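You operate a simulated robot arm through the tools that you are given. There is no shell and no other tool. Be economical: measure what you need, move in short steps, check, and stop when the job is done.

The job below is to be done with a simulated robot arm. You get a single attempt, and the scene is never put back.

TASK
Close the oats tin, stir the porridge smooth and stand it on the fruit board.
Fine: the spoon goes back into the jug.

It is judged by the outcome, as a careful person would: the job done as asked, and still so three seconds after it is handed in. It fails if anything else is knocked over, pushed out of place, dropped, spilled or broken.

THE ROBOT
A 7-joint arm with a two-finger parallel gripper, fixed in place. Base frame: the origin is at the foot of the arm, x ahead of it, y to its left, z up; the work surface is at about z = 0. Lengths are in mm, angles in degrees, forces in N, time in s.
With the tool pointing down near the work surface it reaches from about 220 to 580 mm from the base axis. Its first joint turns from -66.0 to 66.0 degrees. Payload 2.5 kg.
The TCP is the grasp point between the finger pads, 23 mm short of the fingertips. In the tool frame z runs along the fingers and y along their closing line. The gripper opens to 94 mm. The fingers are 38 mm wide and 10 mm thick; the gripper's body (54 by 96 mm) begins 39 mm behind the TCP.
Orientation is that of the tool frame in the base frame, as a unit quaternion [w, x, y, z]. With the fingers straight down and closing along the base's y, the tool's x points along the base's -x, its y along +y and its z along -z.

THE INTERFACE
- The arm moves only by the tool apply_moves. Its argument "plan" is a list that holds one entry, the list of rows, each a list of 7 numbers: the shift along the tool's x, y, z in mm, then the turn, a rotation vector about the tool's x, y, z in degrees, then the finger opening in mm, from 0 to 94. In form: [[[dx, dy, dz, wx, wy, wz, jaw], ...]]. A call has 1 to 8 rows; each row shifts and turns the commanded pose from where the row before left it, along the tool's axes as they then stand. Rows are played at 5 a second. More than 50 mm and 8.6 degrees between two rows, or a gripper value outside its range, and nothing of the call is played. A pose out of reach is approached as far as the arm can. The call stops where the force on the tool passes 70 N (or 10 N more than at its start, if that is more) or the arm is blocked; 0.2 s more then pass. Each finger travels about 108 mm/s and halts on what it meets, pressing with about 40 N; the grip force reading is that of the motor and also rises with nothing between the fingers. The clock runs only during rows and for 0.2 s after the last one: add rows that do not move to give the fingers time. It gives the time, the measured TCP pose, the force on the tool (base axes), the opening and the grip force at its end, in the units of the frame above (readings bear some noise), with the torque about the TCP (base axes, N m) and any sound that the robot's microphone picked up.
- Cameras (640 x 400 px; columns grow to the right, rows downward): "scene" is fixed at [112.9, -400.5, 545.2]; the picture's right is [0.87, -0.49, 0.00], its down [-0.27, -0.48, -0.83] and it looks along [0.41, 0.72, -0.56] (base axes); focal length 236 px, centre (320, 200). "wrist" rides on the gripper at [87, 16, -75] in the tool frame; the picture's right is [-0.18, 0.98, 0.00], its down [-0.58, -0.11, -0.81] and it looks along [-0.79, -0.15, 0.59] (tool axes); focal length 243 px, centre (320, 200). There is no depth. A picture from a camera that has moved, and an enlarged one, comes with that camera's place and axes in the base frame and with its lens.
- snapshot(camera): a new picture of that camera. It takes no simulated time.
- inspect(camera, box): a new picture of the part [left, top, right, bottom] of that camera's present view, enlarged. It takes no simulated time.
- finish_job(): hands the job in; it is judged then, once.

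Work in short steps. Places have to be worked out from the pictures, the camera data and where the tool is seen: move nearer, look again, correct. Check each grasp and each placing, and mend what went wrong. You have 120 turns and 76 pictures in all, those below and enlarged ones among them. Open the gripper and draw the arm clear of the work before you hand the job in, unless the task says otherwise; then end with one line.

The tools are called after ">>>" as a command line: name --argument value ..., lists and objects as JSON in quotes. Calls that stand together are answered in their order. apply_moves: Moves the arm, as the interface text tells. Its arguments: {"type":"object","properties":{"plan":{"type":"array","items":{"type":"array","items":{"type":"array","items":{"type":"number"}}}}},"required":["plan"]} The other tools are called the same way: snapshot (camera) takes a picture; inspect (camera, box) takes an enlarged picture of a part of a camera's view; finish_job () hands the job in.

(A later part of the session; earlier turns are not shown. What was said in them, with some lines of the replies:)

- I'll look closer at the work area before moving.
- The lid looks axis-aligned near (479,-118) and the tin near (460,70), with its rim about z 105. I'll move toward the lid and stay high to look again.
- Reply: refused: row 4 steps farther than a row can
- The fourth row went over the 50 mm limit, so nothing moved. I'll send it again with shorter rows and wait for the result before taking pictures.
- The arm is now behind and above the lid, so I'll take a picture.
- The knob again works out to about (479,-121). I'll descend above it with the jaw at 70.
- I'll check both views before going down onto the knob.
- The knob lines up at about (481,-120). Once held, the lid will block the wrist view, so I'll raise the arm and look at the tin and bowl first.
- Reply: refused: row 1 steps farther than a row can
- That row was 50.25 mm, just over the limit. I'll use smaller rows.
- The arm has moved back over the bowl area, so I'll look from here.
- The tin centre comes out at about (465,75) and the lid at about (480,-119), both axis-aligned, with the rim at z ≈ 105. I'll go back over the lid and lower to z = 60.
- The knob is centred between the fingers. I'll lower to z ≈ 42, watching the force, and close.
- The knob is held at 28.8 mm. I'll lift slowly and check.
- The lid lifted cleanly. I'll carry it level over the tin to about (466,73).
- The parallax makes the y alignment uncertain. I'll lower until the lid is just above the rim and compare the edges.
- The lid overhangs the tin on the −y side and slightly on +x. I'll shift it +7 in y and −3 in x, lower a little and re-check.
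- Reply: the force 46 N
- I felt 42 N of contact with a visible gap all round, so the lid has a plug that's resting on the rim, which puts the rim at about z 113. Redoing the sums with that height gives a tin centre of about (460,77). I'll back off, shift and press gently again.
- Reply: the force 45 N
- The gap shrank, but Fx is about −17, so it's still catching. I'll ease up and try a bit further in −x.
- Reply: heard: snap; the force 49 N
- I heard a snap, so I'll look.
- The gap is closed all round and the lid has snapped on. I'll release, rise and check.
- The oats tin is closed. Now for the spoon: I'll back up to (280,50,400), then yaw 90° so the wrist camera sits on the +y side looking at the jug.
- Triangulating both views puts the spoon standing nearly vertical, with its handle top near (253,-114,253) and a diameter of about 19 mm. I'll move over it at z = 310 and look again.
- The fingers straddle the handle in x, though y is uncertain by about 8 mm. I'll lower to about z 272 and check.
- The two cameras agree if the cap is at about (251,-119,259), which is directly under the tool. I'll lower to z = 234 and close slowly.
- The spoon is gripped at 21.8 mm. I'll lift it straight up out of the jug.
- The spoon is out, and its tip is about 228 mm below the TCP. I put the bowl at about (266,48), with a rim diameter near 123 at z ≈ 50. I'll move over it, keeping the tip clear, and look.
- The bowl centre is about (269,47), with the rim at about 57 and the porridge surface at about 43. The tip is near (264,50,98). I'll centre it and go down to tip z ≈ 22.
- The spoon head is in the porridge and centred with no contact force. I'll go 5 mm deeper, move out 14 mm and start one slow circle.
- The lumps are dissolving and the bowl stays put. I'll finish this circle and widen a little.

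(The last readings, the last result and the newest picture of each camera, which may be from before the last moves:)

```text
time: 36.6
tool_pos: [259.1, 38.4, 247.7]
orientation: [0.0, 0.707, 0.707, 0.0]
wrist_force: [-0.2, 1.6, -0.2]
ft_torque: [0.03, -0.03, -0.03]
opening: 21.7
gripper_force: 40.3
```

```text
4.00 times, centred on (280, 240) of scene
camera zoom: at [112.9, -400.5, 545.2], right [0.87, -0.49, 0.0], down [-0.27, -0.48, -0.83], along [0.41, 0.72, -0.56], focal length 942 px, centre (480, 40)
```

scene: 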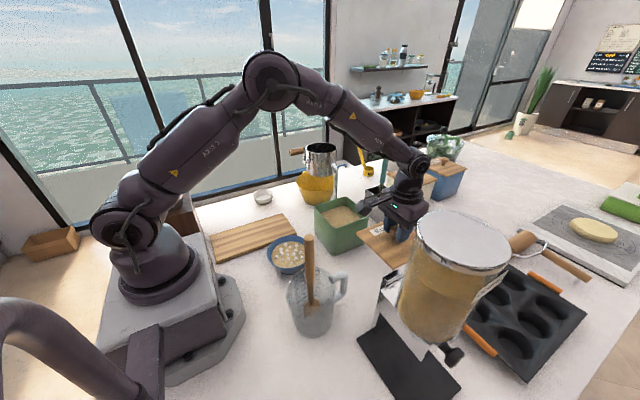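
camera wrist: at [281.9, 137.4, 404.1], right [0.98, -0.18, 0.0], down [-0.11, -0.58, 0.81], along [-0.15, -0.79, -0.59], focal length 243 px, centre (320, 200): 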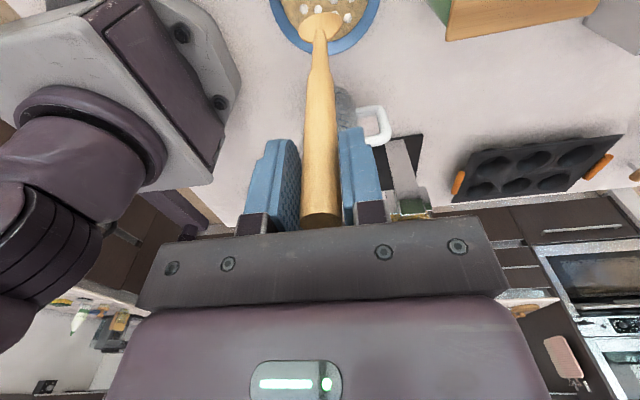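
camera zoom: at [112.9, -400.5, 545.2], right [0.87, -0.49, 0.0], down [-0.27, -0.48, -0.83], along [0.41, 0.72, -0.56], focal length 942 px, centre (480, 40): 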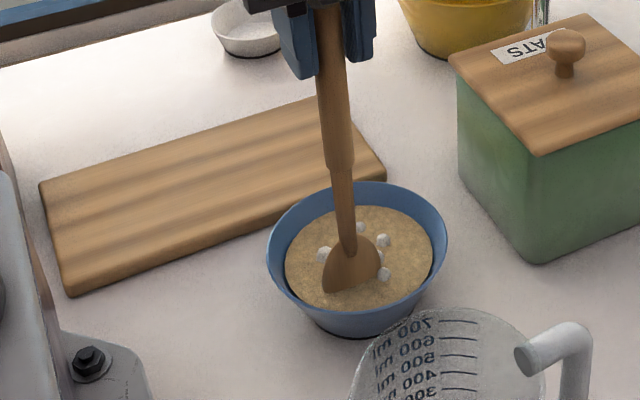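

Most lumps are gone. I'll stir two more circles.

>>> apply_moves --plan '[[[9.9, -4.1, 0, 0, 0, 0, 8], [9.9, 4.1, 0, 0, 0, 0, 8], [4.1, 9.9, 0, 0, 0, 0, 8], [-4.1, 9.9, 0, 0, 0, 0, 8], [-9.9, 4.1, 0, 0, 0, 0, 8], [-9.9, -4.1, 0, 0, 0, 0, 8], [-4.1, -9.9, 0, 0, 0, 0, 8], [4.1, -9.9, 0, 0, 0, 0, 8]]]'

>>> apply_moves --plan '[[[9.9, -4.1, 0, 0, 0, 0, 8], [9.9, 4.1, 0, 0, 0, 0, 8], [4.1, 9.9, 0, 0, 0, 0, 8], [-4.1, 9.9, 0, 0, 0, 0, 8], [-9.9, 4.1, 0, 0, 0, 0, 8], [-9.9, -4.1, 0, 0, 0, 0, 8], [-4.1, -9.9, 0, 0, 0, 0, 8], [4.1, -9.9, 0, 0, 0, 0, 8]]]'

>>> apply_moves --plan '[[[9.9, -4.1, 0, 0, 0, 0, 8], [9.9, 4.1, 0, 0, 0, 0, 8], [4.1, 9.9, 0, 0, 0, 0, 8], [-4.1, 9.9, 0, 0, 0, 0, 8], [-9.9, 4.1, 0, 0, 0, 0, 8], [-9.9, -4.1, 0, 0, 0, 0, 8], [-4.1, -9.9, 0, 0, 0, 0, 8], [4.1, -9.9, 0, 0, 0, 0, 8]]]'

>>> inspect --camera "scene" --box '[200, 190, 360, 290]'

```text
time: 38.4
tool_pos: [259.6, 37.3, 246.9]
orientation: [0.0, 0.707, 0.707, 0.0]
wrist_force: [-0.1, 0.6, -0.7]
ft_torque: [0.04, 0.01, -0.01]
opening: 21.9
gripper_force: 40.2
```

```text
time: 40.2
tool_pos: [259.8, 38.0, 246.9]
orientation: [0.0, 0.708, 0.707, 0.0]
wrist_force: [-0.2, -1.1, -0.8]
ft_torque: [0.01, -0.03, 0.04]
opening: 21.9
gripper_force: 39.9
```

```text
time: 42.0
tool_pos: [259.3, 37.8, 248.0]
orientation: [-0.001, 0.707, 0.707, 0.0]
wrist_force: [1.1, -0.5, -1.2]
ft_torque: [0.0, -0.02, 0.02]
opening: 21.7
gripper_force: 39.8
```

```text
4.00 times, centred on (280, 240) of scene
camera zoom: at [112.9, -400.5, 545.2], right [0.87, -0.49, 0.0], down [-0.27, -0.48, -0.83], along [0.41, 0.72, -0.56], focal length 942 px, centre (480, 40)
```

zoom: 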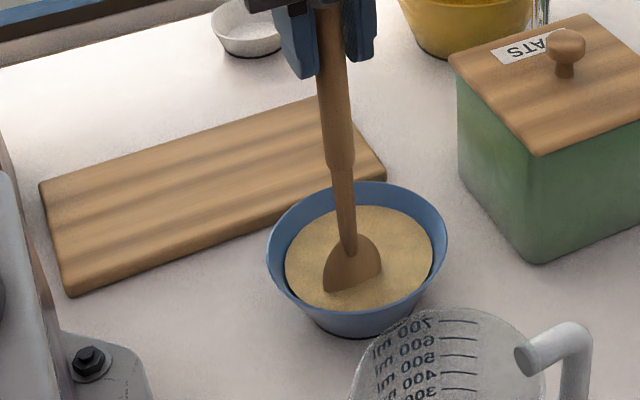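

The porridge is smooth. I'll return to the centre, lift straight up slowly and hold briefly so it can drip.

>>> apply_moves --plan '[[[9.9, 9.9, 0, 0, 0, 0, 8], [0, 0, -15, 0, 0, 0, 8], [0, 0, -15, 0, 0, 0, 8], [0, 0, -10, 0, 0, 0, 8], [0, 0, 0, 0, 0, 0, 8], [0, 0, 0, 0, 0, 0, 8], [0, 0, 0, 0, 0, 0, 8], [0, 0, 0, 0, 0, 0, 8]]]'

>>> apply_moves --plan '[[[0, 0, 0, 0, 0, 0, 8], [0, 0, 0, 0, 0, 0, 8], [0, 0, -30, 0, 0, 0, 8], [0, 0, -30, 0, 0, 0, 8], [0, 0, -30, 0, 0, 0, 8], [0, 0, -32, 0, 0, 0, 8], [0, 0, 0, 0, 0, 0, 8], [0, 0, 0, 0, 0, 0, 8]]]'

>>> inspect --camera "scene" --box '[200, 140, 400, 340]'

```text
time: 43.8
tool_pos: [269.8, 48.4, 288.6]
orientation: [0.0, 0.707, 0.707, 0.0]
wrist_force: [0.3, -0.6, -1.2]
ft_torque: [0.01, 0.01, 0.02]
opening: 21.8
gripper_force: 39.9
```

```text
time: 45.6
tool_pos: [269.8, 49.5, 409.7]
orientation: [0.0, 0.708, 0.706, 0.001]
wrist_force: [0.1, 0.0, -0.2]
ft_torque: [-0.02, -0.05, 0.02]
opening: 21.8
gripper_force: 39.5
```

```text
2.00 times, centred on (300, 240) of scene
camera zoom: at [112.9, -400.5, 545.2], right [0.87, -0.49, 0.0], down [-0.27, -0.48, -0.83], along [0.41, 0.72, -0.56], focal length 471 px, centre (360, 120)
```

zoom: 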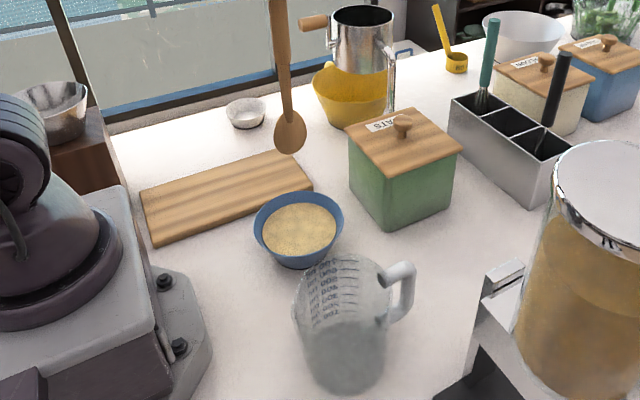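

The porridge is smooth with no drips. I'll carry the spoon back over the jug to where it was gripped, (252.5,-119).

>>> apply_moves --plan '[[[-42, -4, 0, 0, 0, 0, 8], [-42, -4, 0, 0, 0, 0, 8], [-42, -4, 0, 0, 0, 0, 8], [-42, -5, 0, 0, 0, 0, 8], [0, 0, 0, 0, 0, 0, 8], [0, 0, 20, 0, 0, 0, 8], [0, 0, 0, 0, 0, 0, 8]]]'

>>> inspect --camera "scene" --box '[220, 180, 400, 340]'

```text
time: 47.2
tool_pos: [252.2, -120.9, 390.0]
orientation: [0.0, 0.707, 0.707, 0.0]
wrist_force: [-0.1, -0.6, -0.1]
ft_torque: [-0.01, -0.03, -0.02]
opening: 21.7
gripper_force: 39.6
```

```text
2.50 times, centred on (310, 260) of scene
camera zoom: at [112.9, -400.5, 545.2], right [0.87, -0.49, 0.0], down [-0.27, -0.48, -0.83], along [0.41, 0.72, -0.56], focal length 589 px, centre (345, 50)
```

zoom: 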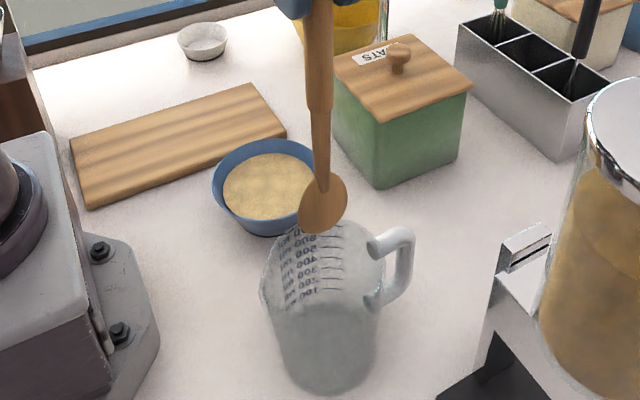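

The spoon is aligned over the jug. I'll lower it in steps to TCP z ≈ 235.

>>> apply_moves --plan '[[[0, 0, 30, 0, 0, 0, 8], [0, 0, 30, 0, 0, 0, 8], [0, 0, 30, 0, 0, 0, 8], [0, 0, 30, 0, 0, 0, 8], [0, 0, 20, 0, 0, 0, 8], [0, 0, 10, 0, 0, 0, 8], [0, 0, 5, 0, 0, 0, 8], [0, 0, 0, 0, 0, 0, 8]]]'

>>> inspect --camera "scene" --box '[220, 180, 400, 340]'

```text
time: 49.0
tool_pos: [251.8, -120.5, 234.5]
orientation: [0.001, 0.707, 0.707, 0.0]
wrist_force: [-0.9, -0.4, -0.9]
ft_torque: [-0.01, 0.0, 0.0]
opening: 22.0
gripper_force: 39.9
```

```text
2.50 times, centred on (310, 260) of scene
camera zoom: at [112.9, -400.5, 545.2], right [0.87, -0.49, 0.0], down [-0.27, -0.48, -0.83], along [0.41, 0.72, -0.56], focal length 589 px, centre (345, 50)
```

zoom: 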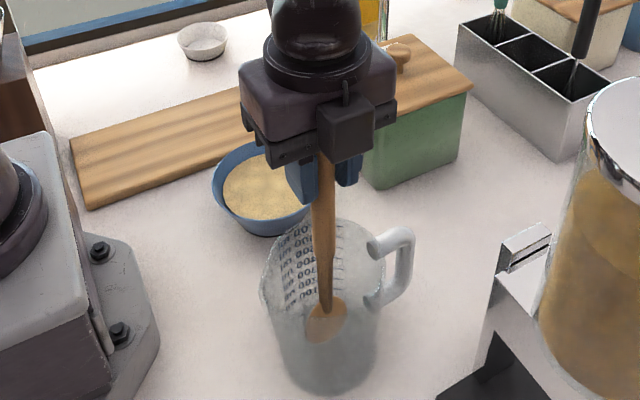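

The spoon is back in at its former height. I'll open gently and check where it comes to rest.

>>> apply_moves --plan '[[[0, 0, 0, 0, 0, 0, 24], [0, 0, 0, 0, 0, 0, 27], [0, 0, 0, 0, 0, 0, 35], [0, 0, 0, 0, 0, 0, 50], [0, 0, 0, 0, 0, 0, 70], [0, 0, 0, 0, 0, 0, 70]]]'

>>> snapshot --camera "wrist"

>>> inspect --camera "scene" --box '[220, 180, 400, 340]'

```text
time: 50.4
tool_pos: [252.4, -119.8, 235.1]
orientation: [-0.001, 0.707, 0.707, 0.0]
wrist_force: [0.3, -0.5, 0.2]
ft_torque: [-0.01, 0.02, -0.04]
opening: 69.8
gripper_force: 0.0
```

```text
31 pictures are left
camera wrist: at [269.0, -34.2, 309.8], right [0.98, -0.18, 0.0], down [-0.11, -0.58, 0.81], along [-0.15, -0.79, -0.59], focal length 243 px, centre (320, 200)
```

wrist: 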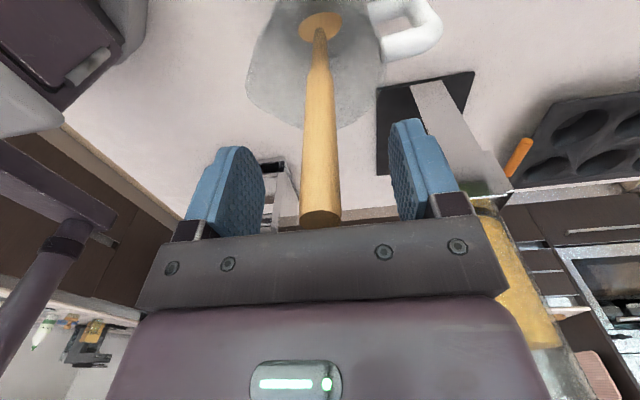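

```text
2.50 times, centred on (310, 260) of scene
camera zoom: at [112.9, -400.5, 545.2], right [0.87, -0.49, 0.0], down [-0.27, -0.48, -0.83], along [0.41, 0.72, -0.56], focal length 589 px, centre (345, 50)
```

zoom: 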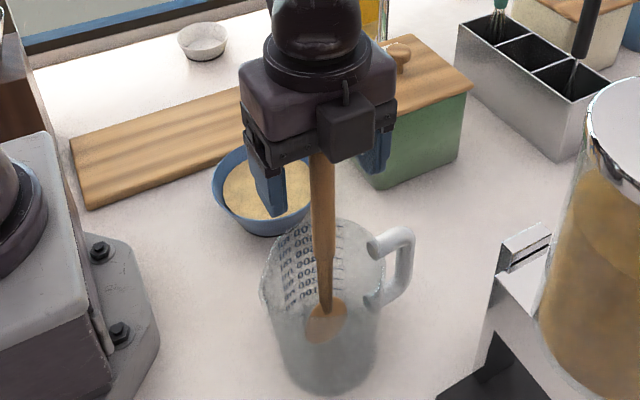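

The spoon stands in the jug. I'll rise clear of it and move to the +y side of the bowl to measure the wall slope before picking it up.

>>> apply_moves --plan '[[[0, 0, -30, 0, 0, 0, 70], [0, 0, -40, 0, 0, 0, 70], [0, 0, -40, 0, 0, 0, 70], [45, 4, 0, 0, 0, 0, 70], [45, 4, 0, 0, 0, 0, 70], [45, 4, 0, 0, 0, 0, 70], [45, 3, 0, 0, 0, 0, 70], [45, 0, 0, 0, 0, 0, 70]]]'

>>> apply_moves --plan '[[[45, 0, 0, 0, 0, 0, 70], [20, 0, 40, 0, 0, 0, 70], [0, 0, 45, 0, 0, 0, 70], [0, 0, 45, 0, 0, 0, 70], [0, 0, 45, 0, 0, 0, 70], [0, 0, 0, 0, 0, 0, 70]]]'

>>> snapshot --camera "wrist"

>>> snapshot --camera "scene"

```text
time: 52.2
tool_pos: [267.4, 106.3, 346.2]
orientation: [0.0, 0.708, 0.706, -0.001]
wrist_force: [-0.1, 0.6, 0.3]
ft_torque: [-0.03, 0.01, -0.01]
opening: 69.8
gripper_force: 0.1
```

```text
time: 53.6
tool_pos: [265.5, 171.1, 167.0]
orientation: [0.0, 0.708, 0.706, 0.0]
wrist_force: [0.4, 0.6, 0.4]
ft_torque: [-0.01, 0.01, 0.0]
opening: 70.1
gripper_force: 0.0
```

```text
29 pictures are left
camera wrist: at [283.2, 256.8, 243.3], right [0.98, -0.18, 0.0], down [-0.11, -0.58, 0.81], along [-0.15, -0.79, -0.59], focal length 243 px, centre (320, 200)
```

wrist: 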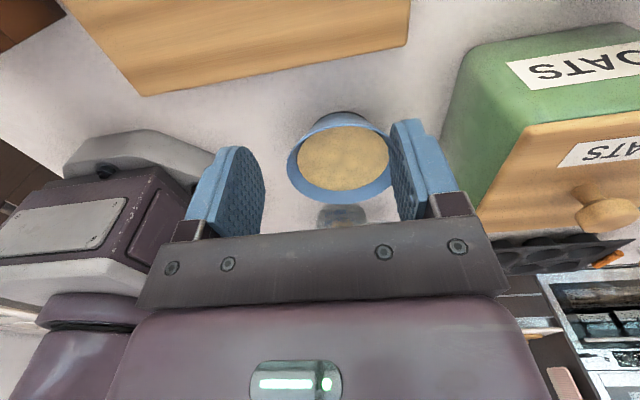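

```text
28 pictures are left
```

scene: 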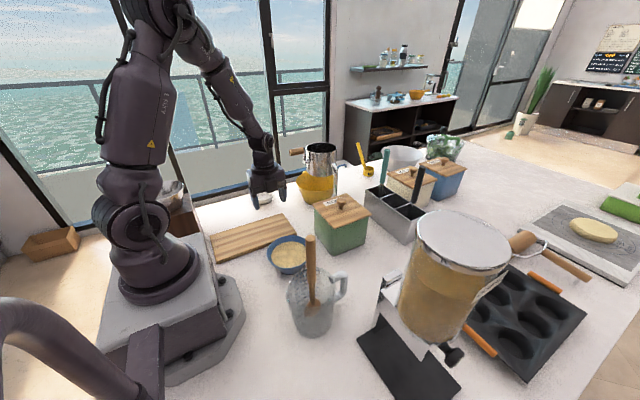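

I'll enlarge the bowl in this view.

>>> inspect --camera "wrist" --box '[270, 90, 430, 230]'

```text
2.86 times, centred on (350, 160) of wrist
camera zoom: at [283.2, 256.8, 243.3], right [0.98, -0.18, 0.0], down [-0.11, -0.58, 0.81], along [-0.15, -0.79, -0.59], focal length 693 px, centre (234, 314)
```

zoom: 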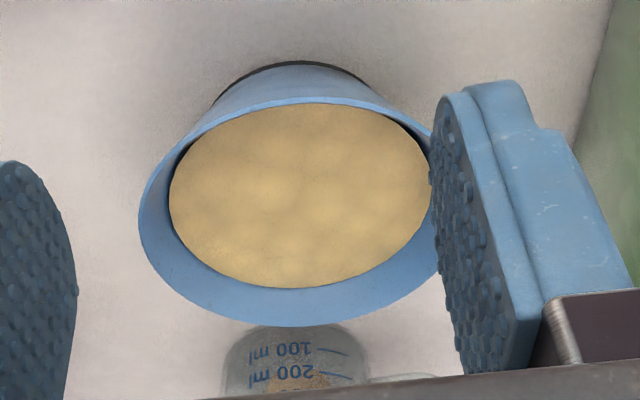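

The bowl rim radius is about 62 and the base about 41, with a centre near (268,49.5), a wall slope of about 20° and about 18 mm of freeboard. I'll pinch the +y rim with the tool tilted along the wall. First I'll yaw back to 0.

>>> apply_moves --plan '[[[0, 0, -40, 0, 0, -8.2, 60], [0, 0, 0, 0, 0, -8.2, 60], [0, 0, 0, 0, 0, -8.2, 60], [0, 0, 0, 0, 0, -8.2, 60], [0, 0, 0, 0, 0, -8.2, 60], [0, 0, 0, 0, 0, -8.2, 60], [0, 0, 0, 0, 0, -8.2, 60], [0, 0, 0, 0, 0, -8.2, 60]]]'

>>> apply_moves --plan '[[[0, 0, 0, 0, 0, -8.2, 50], [0, 0, 0, 0, 0, -8.2, 50], [0, 0, 0, 0, 0, -8, 50], [0, 0, 0, 6.7, 0, 0, 50], [0, 0, 0, 6.7, 0, 0, 50], [0, 0, 0, 6.6, 0, 0, 50], [0, 0, 0, 0, 0, 0, 50]]]'

```text
time: 55.4
tool_pos: [267.4, 169.1, 209.2]
orientation: [0.001, 0.21, 0.978, 0.0]
wrist_force: [0.1, 0.4, -1.1]
ft_torque: [-0.03, 0.0, -0.01]
opening: 60.1
gripper_force: 0.0
```

```text
time: 57.0
tool_pos: [267.5, 169.4, 209.7]
orientation: [0.0, 0.001, 0.985, -0.175]
wrist_force: [0.4, -0.1, 0.6]
ft_torque: [-0.03, -0.04, 0.0]
opening: 50.3
gripper_force: 0.0
```

The tilt is right. I'll approach along the tool axis to about 35 mm short of the rim and look.

>>> apply_moves --plan '[[[0, -1.5, 40, 0, 0, 0, 50], [0, 0, 40, 0, 0, 0, 50], [0, 0, 38, 0, 0, 0, 50], [0, 0, 0, 0, 0, 0, 50]]]'

>>> inspect --camera "scene" --box '[230, 190, 326, 290]'

>>> snapshot --camera "wrist"

```text
time: 58.0
tool_pos: [267.3, 127.2, 98.3]
orientation: [-0.001, 0.001, 0.985, -0.173]
wrist_force: [0.8, 0.1, 0.0]
ft_torque: [-0.01, -0.01, -0.01]
opening: 50.1
gripper_force: 0.0
```

```text
4.00 times, centred on (278, 240) of scene
camera zoom: at [112.9, -400.5, 545.2], right [0.87, -0.49, 0.0], down [-0.27, -0.48, -0.83], along [0.41, 0.72, -0.56], focal length 942 px, centre (488, 40)
```

zoom: 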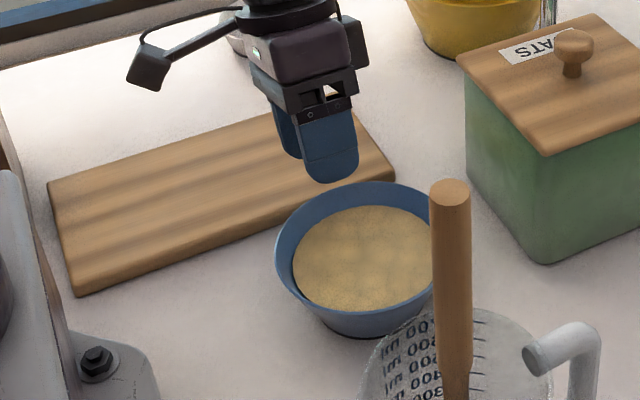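

```text
25 pictures are left
camera wrist: at [181.3, 168.0, 163.4], right [0.19, 0.92, -0.34], down [0.58, 0.17, 0.79], along [0.79, -0.34, -0.5], focal length 243 px, centre (320, 200)
```

wrist: 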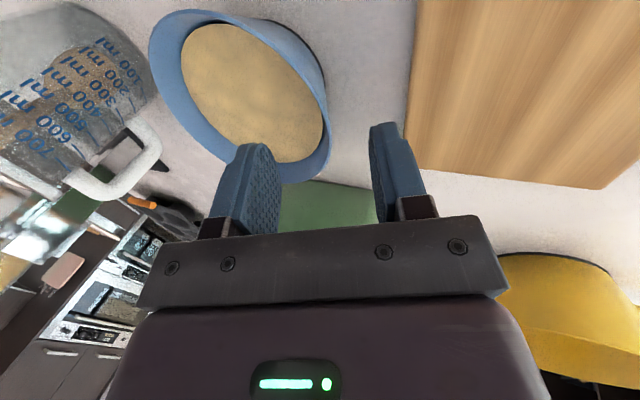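

The rim sits about 3 mm further +y than my axis. I'll shift that, go in 25 mm and look again.

>>> apply_moves --plan '[[[0, 3, 0, 0, 0, 0, 50], [0, 0, 15, 0, 0, 0, 50], [0, 0, 10, 0, 0, 0, 50], [0, 0, 0, 0, 0, 0, 50]]]'

>>> inspect --camera "scene" --box '[240, 200, 336, 270]'

>>> inspect --camera "wrist" --box '[160, 20, 480, 220]'

```text
time: 59.0
tool_pos: [268.2, 123.0, 74.2]
orientation: [0.0, 0.0, 0.985, -0.174]
wrist_force: [-0.5, 0.6, 0.1]
ft_torque: [0.0, -0.01, -0.01]
opening: 50.0
gripper_force: 0.1
```

```text
5.71 times, centred on (288, 235) of scene
camera zoom: at [112.9, -400.5, 545.2], right [0.87, -0.49, 0.0], down [-0.27, -0.48, -0.83], along [0.41, 0.72, -0.56], focal length 1346 px, centre (503, 0)
```

zoom: 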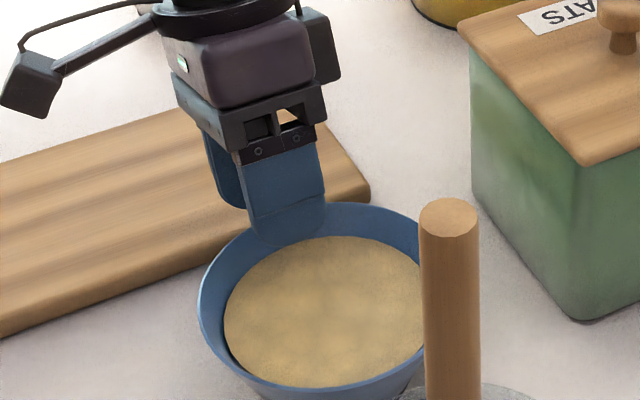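

```text
2.00 times, centred on (320, 120) of wrist
camera zoom: at [181.6, 163.3, 139.1], right [0.18, 0.92, -0.34], down [0.58, 0.17, 0.8], along [0.79, -0.34, -0.5], focal length 485 px, centre (320, 360)
```

zoom: 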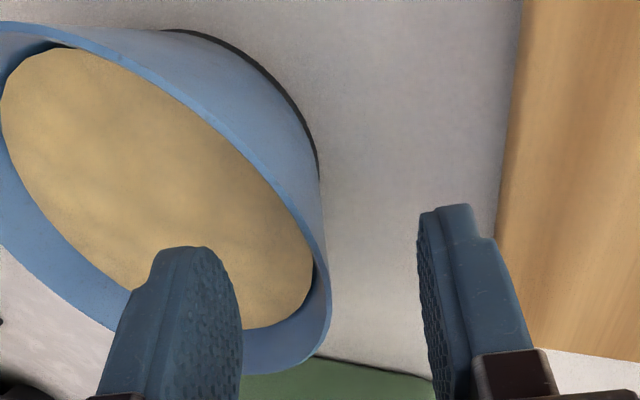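

The fingers are centred around the rim and match the wall slope. I'll go in 11 mm further and close.

>>> apply_moves --plan '[[[0, 0, 6, 0, 0, 0, 50], [0, 0, 5, 0, 0, 0, 50], [0, 0, 0, 0, 0, 0, 50], [0, 0, 0, 0, 0, 0, 30], [0, 0, 0, 0, 0, 0, 15], [0, 0, 0, 0, 0, 0, 0], [0, 0, 0, 0, 0, 0, 0]]]'

>>> inspect --camera "scene" --box '[240, 200, 336, 270]'

>>> inspect --camera "wrist" --box '[160, 20, 480, 220]'

```text
time: 60.6
tool_pos: [267.6, 117.7, 64.5]
orientation: [0.0, 0.0, 0.985, -0.174]
wrist_force: [0.4, -3.5, 12.5]
ft_torque: [-0.81, 0.49, 0.16]
opening: 10.1
gripper_force: 39.9
```

```text
5.71 times, centred on (288, 235) of scene
camera zoom: at [112.9, -400.5, 545.3], right [0.87, -0.49, 0.0], down [-0.27, -0.48, -0.83], along [0.41, 0.72, -0.56], focal length 1346 px, centre (503, 0)
```

zoom: 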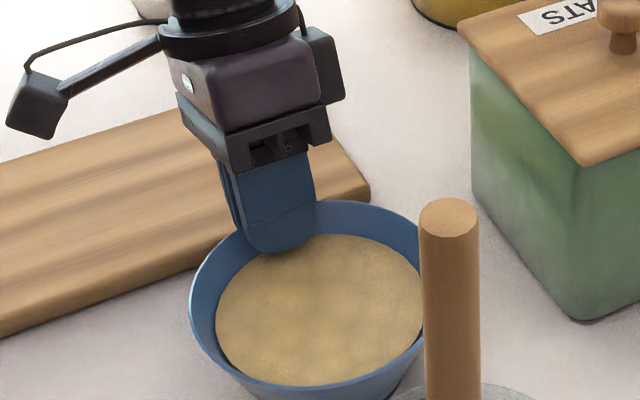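

```text
2.00 times, centred on (320, 120) of wrist
camera zoom: at [181.6, 158.7, 129.2], right [0.18, 0.92, -0.34], down [0.58, 0.17, 0.79], along [0.79, -0.34, -0.5], focal length 485 px, centre (320, 360)
```

zoom: 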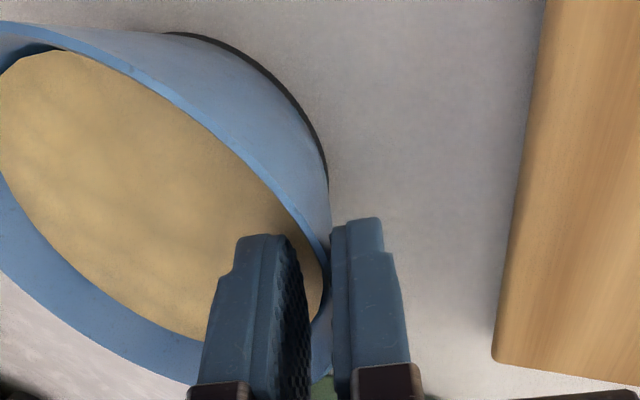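

The rim is pinched at an opening of 10.1 mm. I'll lift a few mm and check that the bowl stays level.

>>> apply_moves --plan '[[[0, -1.73, -4.7, 0, 0, 0, 0], [0, -1.73, -4.7, 0, 0, 0, 0], [0, -1.73, -4.7, 0, 0, 0, 0], [0, 0, 0, 0, 0, 0, 0]]]'

>>> inspect --camera "scene" --box '[240, 200, 336, 270]'

```text
time: 61.6
tool_pos: [267.1, 117.6, 78.7]
orientation: [0.0, 0.001, 0.985, -0.173]
wrist_force: [0.0, -1.3, -3.7]
ft_torque: [0.19, 0.0, 0.02]
opening: 9.5
gripper_force: 39.9
```

```text
5.71 times, centred on (288, 235) of scene
camera zoom: at [112.9, -400.5, 545.2], right [0.87, -0.49, 0.0], down [-0.27, -0.48, -0.83], along [0.41, 0.72, -0.56], focal length 1346 px, centre (503, 0)
```

zoom: 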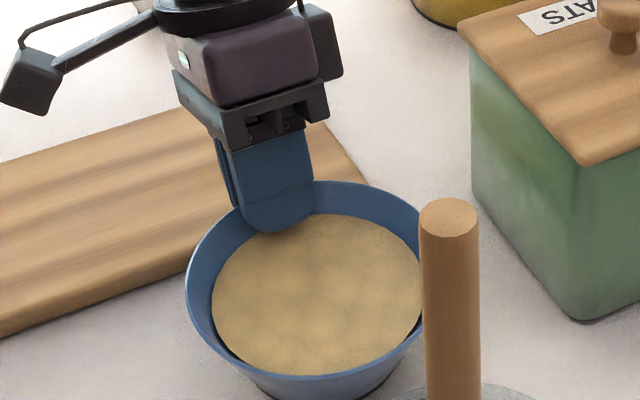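

The bowl weighs about 3.7 N and stays steady. I'll lift another 36 mm and check its levelness.

>>> apply_moves --plan '[[[0, -3.1, -8.5, 0, 0, 0, 0], [0, -3.1, -8.5, 0, 0, 0, 0], [0, -3.1, -8.5, 0, 0, 0, 0], [0, -3.1, -8.5, 0, 0, 0, 0], [0, 0, 0, 0, 0, 0, 0], [0, 0, 0, 0, 0, 0, 0]]]'

>>> inspect --camera "scene" --box '[220, 180, 340, 280]'

```text
time: 63.0
tool_pos: [267.9, 118.3, 115.2]
orientation: [0.0, 0.001, 0.985, -0.173]
wrist_force: [-0.3, -0.5, -3.8]
ft_torque: [0.21, -0.03, 0.02]
opening: 9.3
gripper_force: 40.2
```

```text
4.00 times, centred on (280, 230) of scene
camera zoom: at [112.9, -400.5, 545.2], right [0.87, -0.49, 0.0], down [-0.27, -0.48, -0.83], along [0.41, 0.72, -0.56], focal length 942 px, centre (480, 80)
```

zoom: 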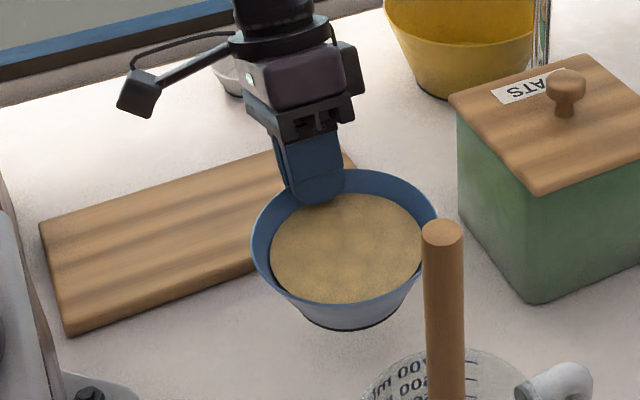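

The hold is steady, though the bowl leans about 4–5° toward −y. I'll add 4° of tilt to level it, then check.

>>> apply_moves --plan '[[[0, 0, 0, 2, 0, 0, 0], [0, 0, 0, 2, 0, 0, 0], [0, 0, 0, 0, 0, 0, 0], [0, 0, 0, 0, 0, 0, 0]]]'

>>> inspect --camera "scene" --box '[220, 180, 340, 280]'

```text
time: 64.0
tool_pos: [268.1, 118.3, 115.5]
orientation: [0.0, 0.001, 0.978, -0.207]
wrist_force: [-0.5, 0.2, -3.6]
ft_torque: [0.2, -0.03, -0.02]
opening: 9.6
gripper_force: 40.6
```

```text
4.00 times, centred on (280, 230) of scene
camera zoom: at [112.9, -400.5, 545.2], right [0.87, -0.49, 0.0], down [-0.27, -0.48, -0.83], along [0.41, 0.72, -0.56], focal length 942 px, centre (480, 80)
```

zoom: 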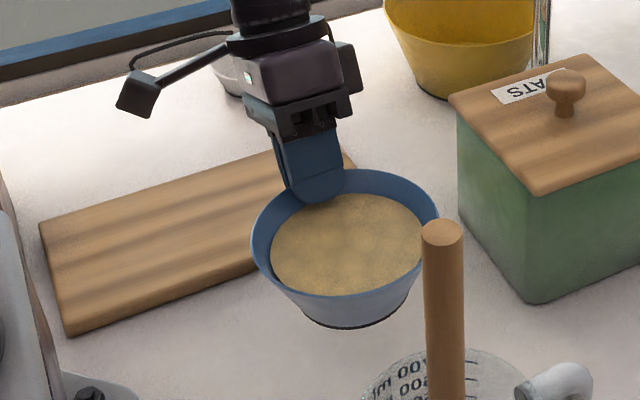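

It's level now. I'll carry it smoothly over the board, moving +162 in y and −33 in x.

>>> apply_moves --plan '[[[3, 12.3, -5.5, 0, 0, 0, 0], [5, 24.7, -11, 0, 0, 0, 0], [5, 24.7, -11, 0, 0, 0, 0], [5, 24.7, -11, 0, 0, 0, 0], [6, 24.7, -11, 0, 0, 0, 0], [6, 24.7, -11, 0, 0, 0, 0], [3, 12.3, -5.5, 0, 0, 0, 0], [0, 0, 0, 0, 0, 0, 0]]]'

>>> inspect --camera "scene" --box '[190, 170, 330, 280]'

```text
time: 65.8
tool_pos: [235.5, 281.3, 115.7]
orientation: [0.0, 0.001, 0.978, -0.209]
wrist_force: [-0.5, 0.0, -3.0]
ft_torque: [0.18, -0.02, -0.02]
opening: 9.7
gripper_force: 40.4
```

```text
3.64 times, centred on (260, 225) of scene
camera zoom: at [112.9, -400.5, 545.3], right [0.87, -0.49, 0.0], down [-0.27, -0.48, -0.83], along [0.41, 0.72, -0.56], focal length 856 px, centre (538, 109)
```

zoom: 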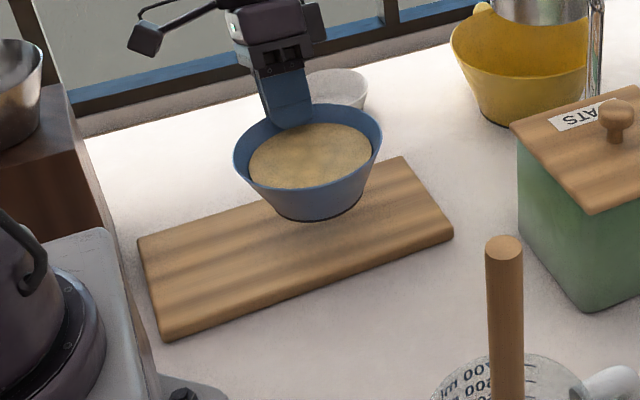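

The bowl is over the middle of the board. I'll lower it to just above contact.

>>> apply_moves --plan '[[[0, 4.1, 9.1, 0, 0, 0, 0], [0, 4.1, 9.1, 0, 0, 0, 0], [0, 2, 4.6, 0, 0, 0, 0], [0, 1.2, 2.7, 0, 0, 0, 0], [0, 0, 0, 0, 0, 0, 0]]]'

>>> inspect --camera "scene" --box '[190, 170, 330, 280]'

```text
time: 67.0
tool_pos: [235.2, 280.3, 87.5]
orientation: [0.001, 0.001, 0.978, -0.208]
wrist_force: [0.5, -0.2, -3.5]
ft_torque: [0.21, 0.0, -0.01]
opening: 9.7
gripper_force: 39.9
```

```text
3.64 times, centred on (260, 225) of scene
camera zoom: at [112.9, -400.5, 545.3], right [0.87, -0.49, 0.0], down [-0.27, -0.48, -0.83], along [0.41, 0.72, -0.56], focal length 856 px, centre (538, 109)
```

zoom: 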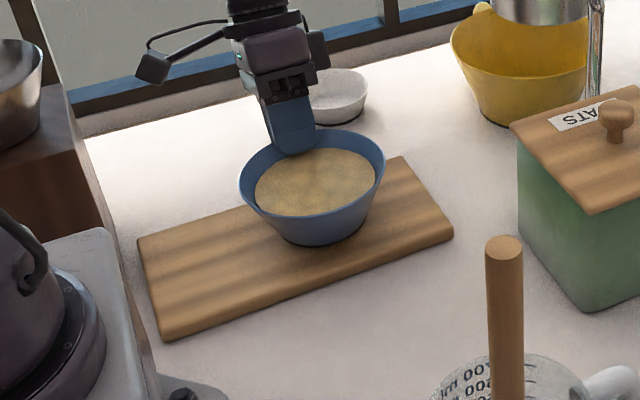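

I'll lower in 1.5 mm steps until the load transfers.

>>> apply_moves --plan '[[[0, 0.6, 1.4, 0, 0, 0, 0], [0, 0.6, 1.4, 0, 0, 0, 0], [0, 0.6, 1.4, 0, 0, 0, 0], [0, 0, 0, 0, 0, 0, 0]]]'

```text
time: 68.0
tool_pos: [235.2, 280.0, 82.5]
orientation: [0.0, 0.0, 0.978, -0.207]
wrist_force: [0.0, -0.2, -3.1]
ft_torque: [0.23, 0.01, 0.0]
opening: 9.7
gripper_force: 40.2
```

There's no contact yet, so I'll continue down.

>>> apply_moves --plan '[[[0, 0.6, 1.4, 0, 0, 0, 0], [0, 0.6, 1.4, 0, 0, 0, 0], [0, 0, 0, 0, 0, 0, 0]]]'

```text
time: 68.8
tool_pos: [234.8, 280.8, 81.0]
orientation: [0.001, 0.0, 0.978, -0.207]
wrist_force: [-0.8, 0.1, -0.2]
ft_torque: [0.07, 0.11, 0.0]
opening: 9.6
gripper_force: 39.7
```

The load has transferred to the board. I'll ease down a touch more and check before releasing.

>>> apply_moves --plan '[[[0, 0.4, 0.9, 0, 0, 0, 0], [0, 0, 0, 0, 0, 0, 0]]]'

>>> inspect --camera "scene" --box '[190, 170, 330, 280]'

```text
time: 69.4
tool_pos: [236.9, 281.0, 79.9]
orientation: [0.0, 0.0, 0.978, -0.208]
wrist_force: [-1.9, 1.6, 16.2]
ft_torque: [-0.44, 0.71, -0.11]
opening: 9.7
gripper_force: 40.2
```

```text
3.64 times, centred on (260, 225) of scene
camera zoom: at [112.9, -400.5, 545.2], right [0.87, -0.49, 0.0], down [-0.27, -0.48, -0.83], along [0.41, 0.72, -0.56], focal length 856 px, centre (538, 109)
```

zoom: 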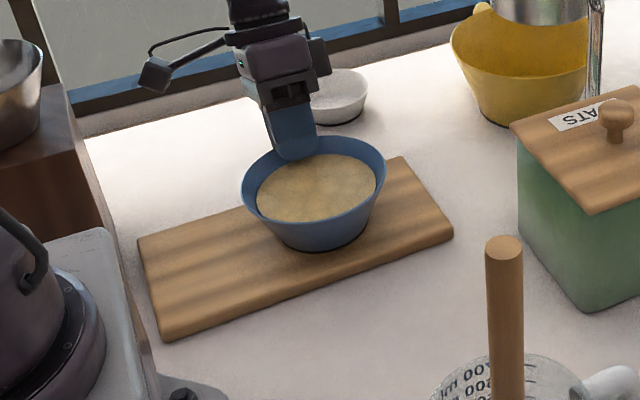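

The bowl sits flat on the board. I'll open and withdraw back along the tool axis.

>>> apply_moves --plan '[[[0, 0, 0, 0, 0, 0, 14], [0, 0, 0, 0, 0, 0, 30], [0, 0, 0, 0, 0, 0, 40], [0, 0, -10, 0, 0, 0, 40], [0, 0, -25, 0, 0, 0, 40], [0, 0, -45, 0, 0, 0, 40], [0, 0, -45, 0, 0, 0, 40], [0, 0, -45, 0, 0, 0, 40]]]'

>>> inspect --camera "scene" --box '[190, 170, 330, 280]'

>>> snapshot --camera "wrist"

```text
time: 71.2
tool_pos: [234.5, 348.6, 234.6]
orientation: [0.0, 0.001, 0.978, -0.208]
wrist_force: [-0.4, -0.5, 0.3]
ft_torque: [0.03, -0.02, -0.01]
opening: 40.1
gripper_force: 0.1
```

```text
3.64 times, centred on (260, 225) of scene
camera zoom: at [112.9, -400.5, 545.2], right [0.87, -0.49, 0.0], down [-0.27, -0.48, -0.83], along [0.41, 0.72, -0.56], focal length 856 px, centre (538, 109)
```

zoom: 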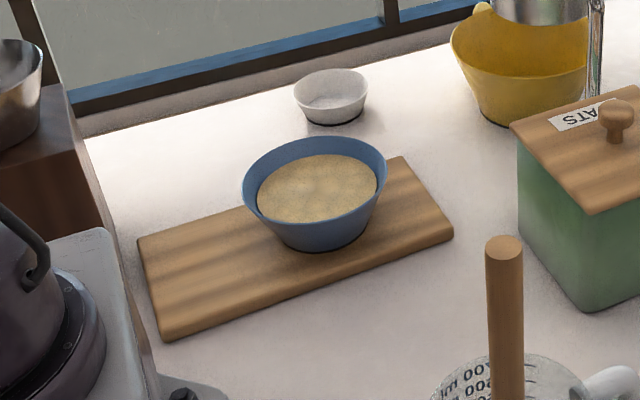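

```text
13 pictures are left
camera wrist: at [149.5, 394.3, 297.1], right [0.19, 0.9, -0.4], down [0.58, 0.23, 0.78], along [0.79, -0.38, -0.48], focal length 243 px, centre (320, 200)
```

wrist: 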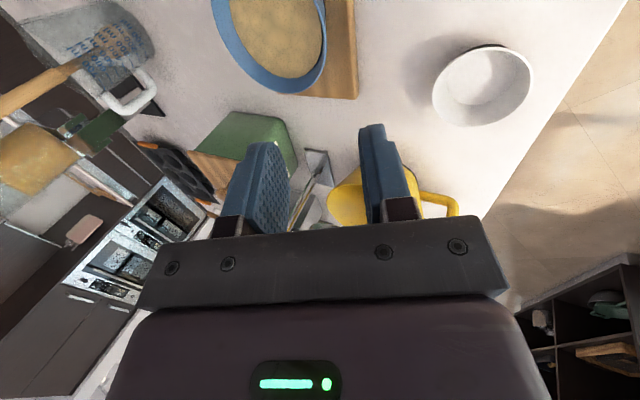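

The bowl stands well within the board. I'll draw up clear, open fully, let it settle and do a final check.

>>> apply_moves --plan '[[[0, 0, -45, 0, 0, 0, 94], [0, 0, -45, 0, 0, 0, 94], [0, 0, -20, 0, 0, 0, 94], [0, 0, 0, 0, 0, 0, 94], [0, 0, 0, 0, 0, 0, 94], [0, 0, 0, 0, 0, 0, 94]]]'

>>> snapshot --camera "scene"

>>> inspect --camera "scene" --box '[200, 170, 400, 340]'

```text
time: 72.6
tool_pos: [235.2, 393.8, 335.3]
orientation: [0.0, 0.0, 0.978, -0.208]
wrist_force: [-1.3, -0.2, 0.0]
ft_torque: [0.01, 0.02, 0.02]
opening: 94.1
gripper_force: 0.0
```

```text
12 pictures are left
```

scene: 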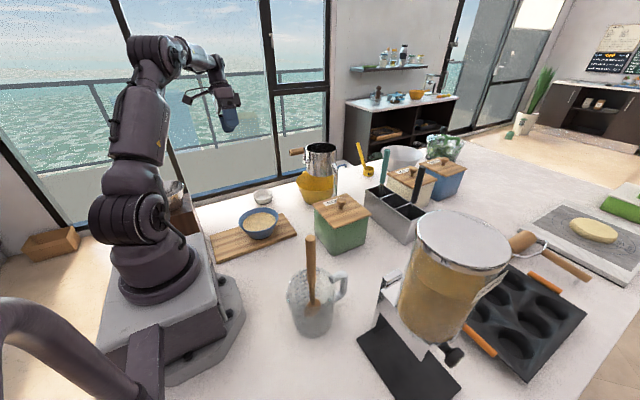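

```text
2.35 times, centred on (300, 255) of scene
camera zoom: at [112.9, -400.5, 545.2], right [0.87, -0.49, 0.0], down [-0.27, -0.48, -0.83], along [0.41, 0.72, -0.56], focal length 554 px, centre (367, 71)
```

zoom: 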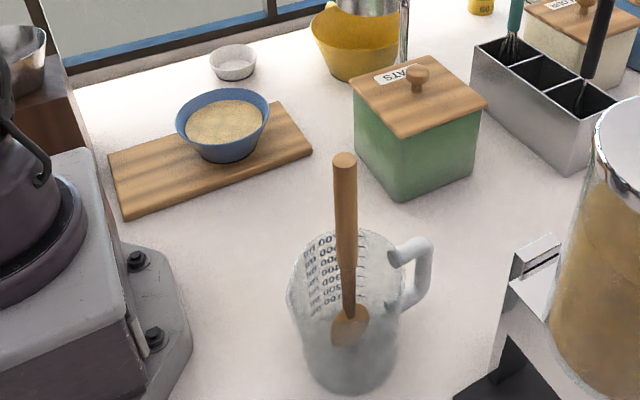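

The tin is closed, the porridge is smooth and on the board, the spoon is in the jug, and the arm is clear. I'll hand it in.

>>> finish_job

```text
The job is handed in.
```

The oats tin is closed, the porridge is stirred smooth and standing on the fruit board (I took the striped wooden board to be it), and the spoon is back in the jug.
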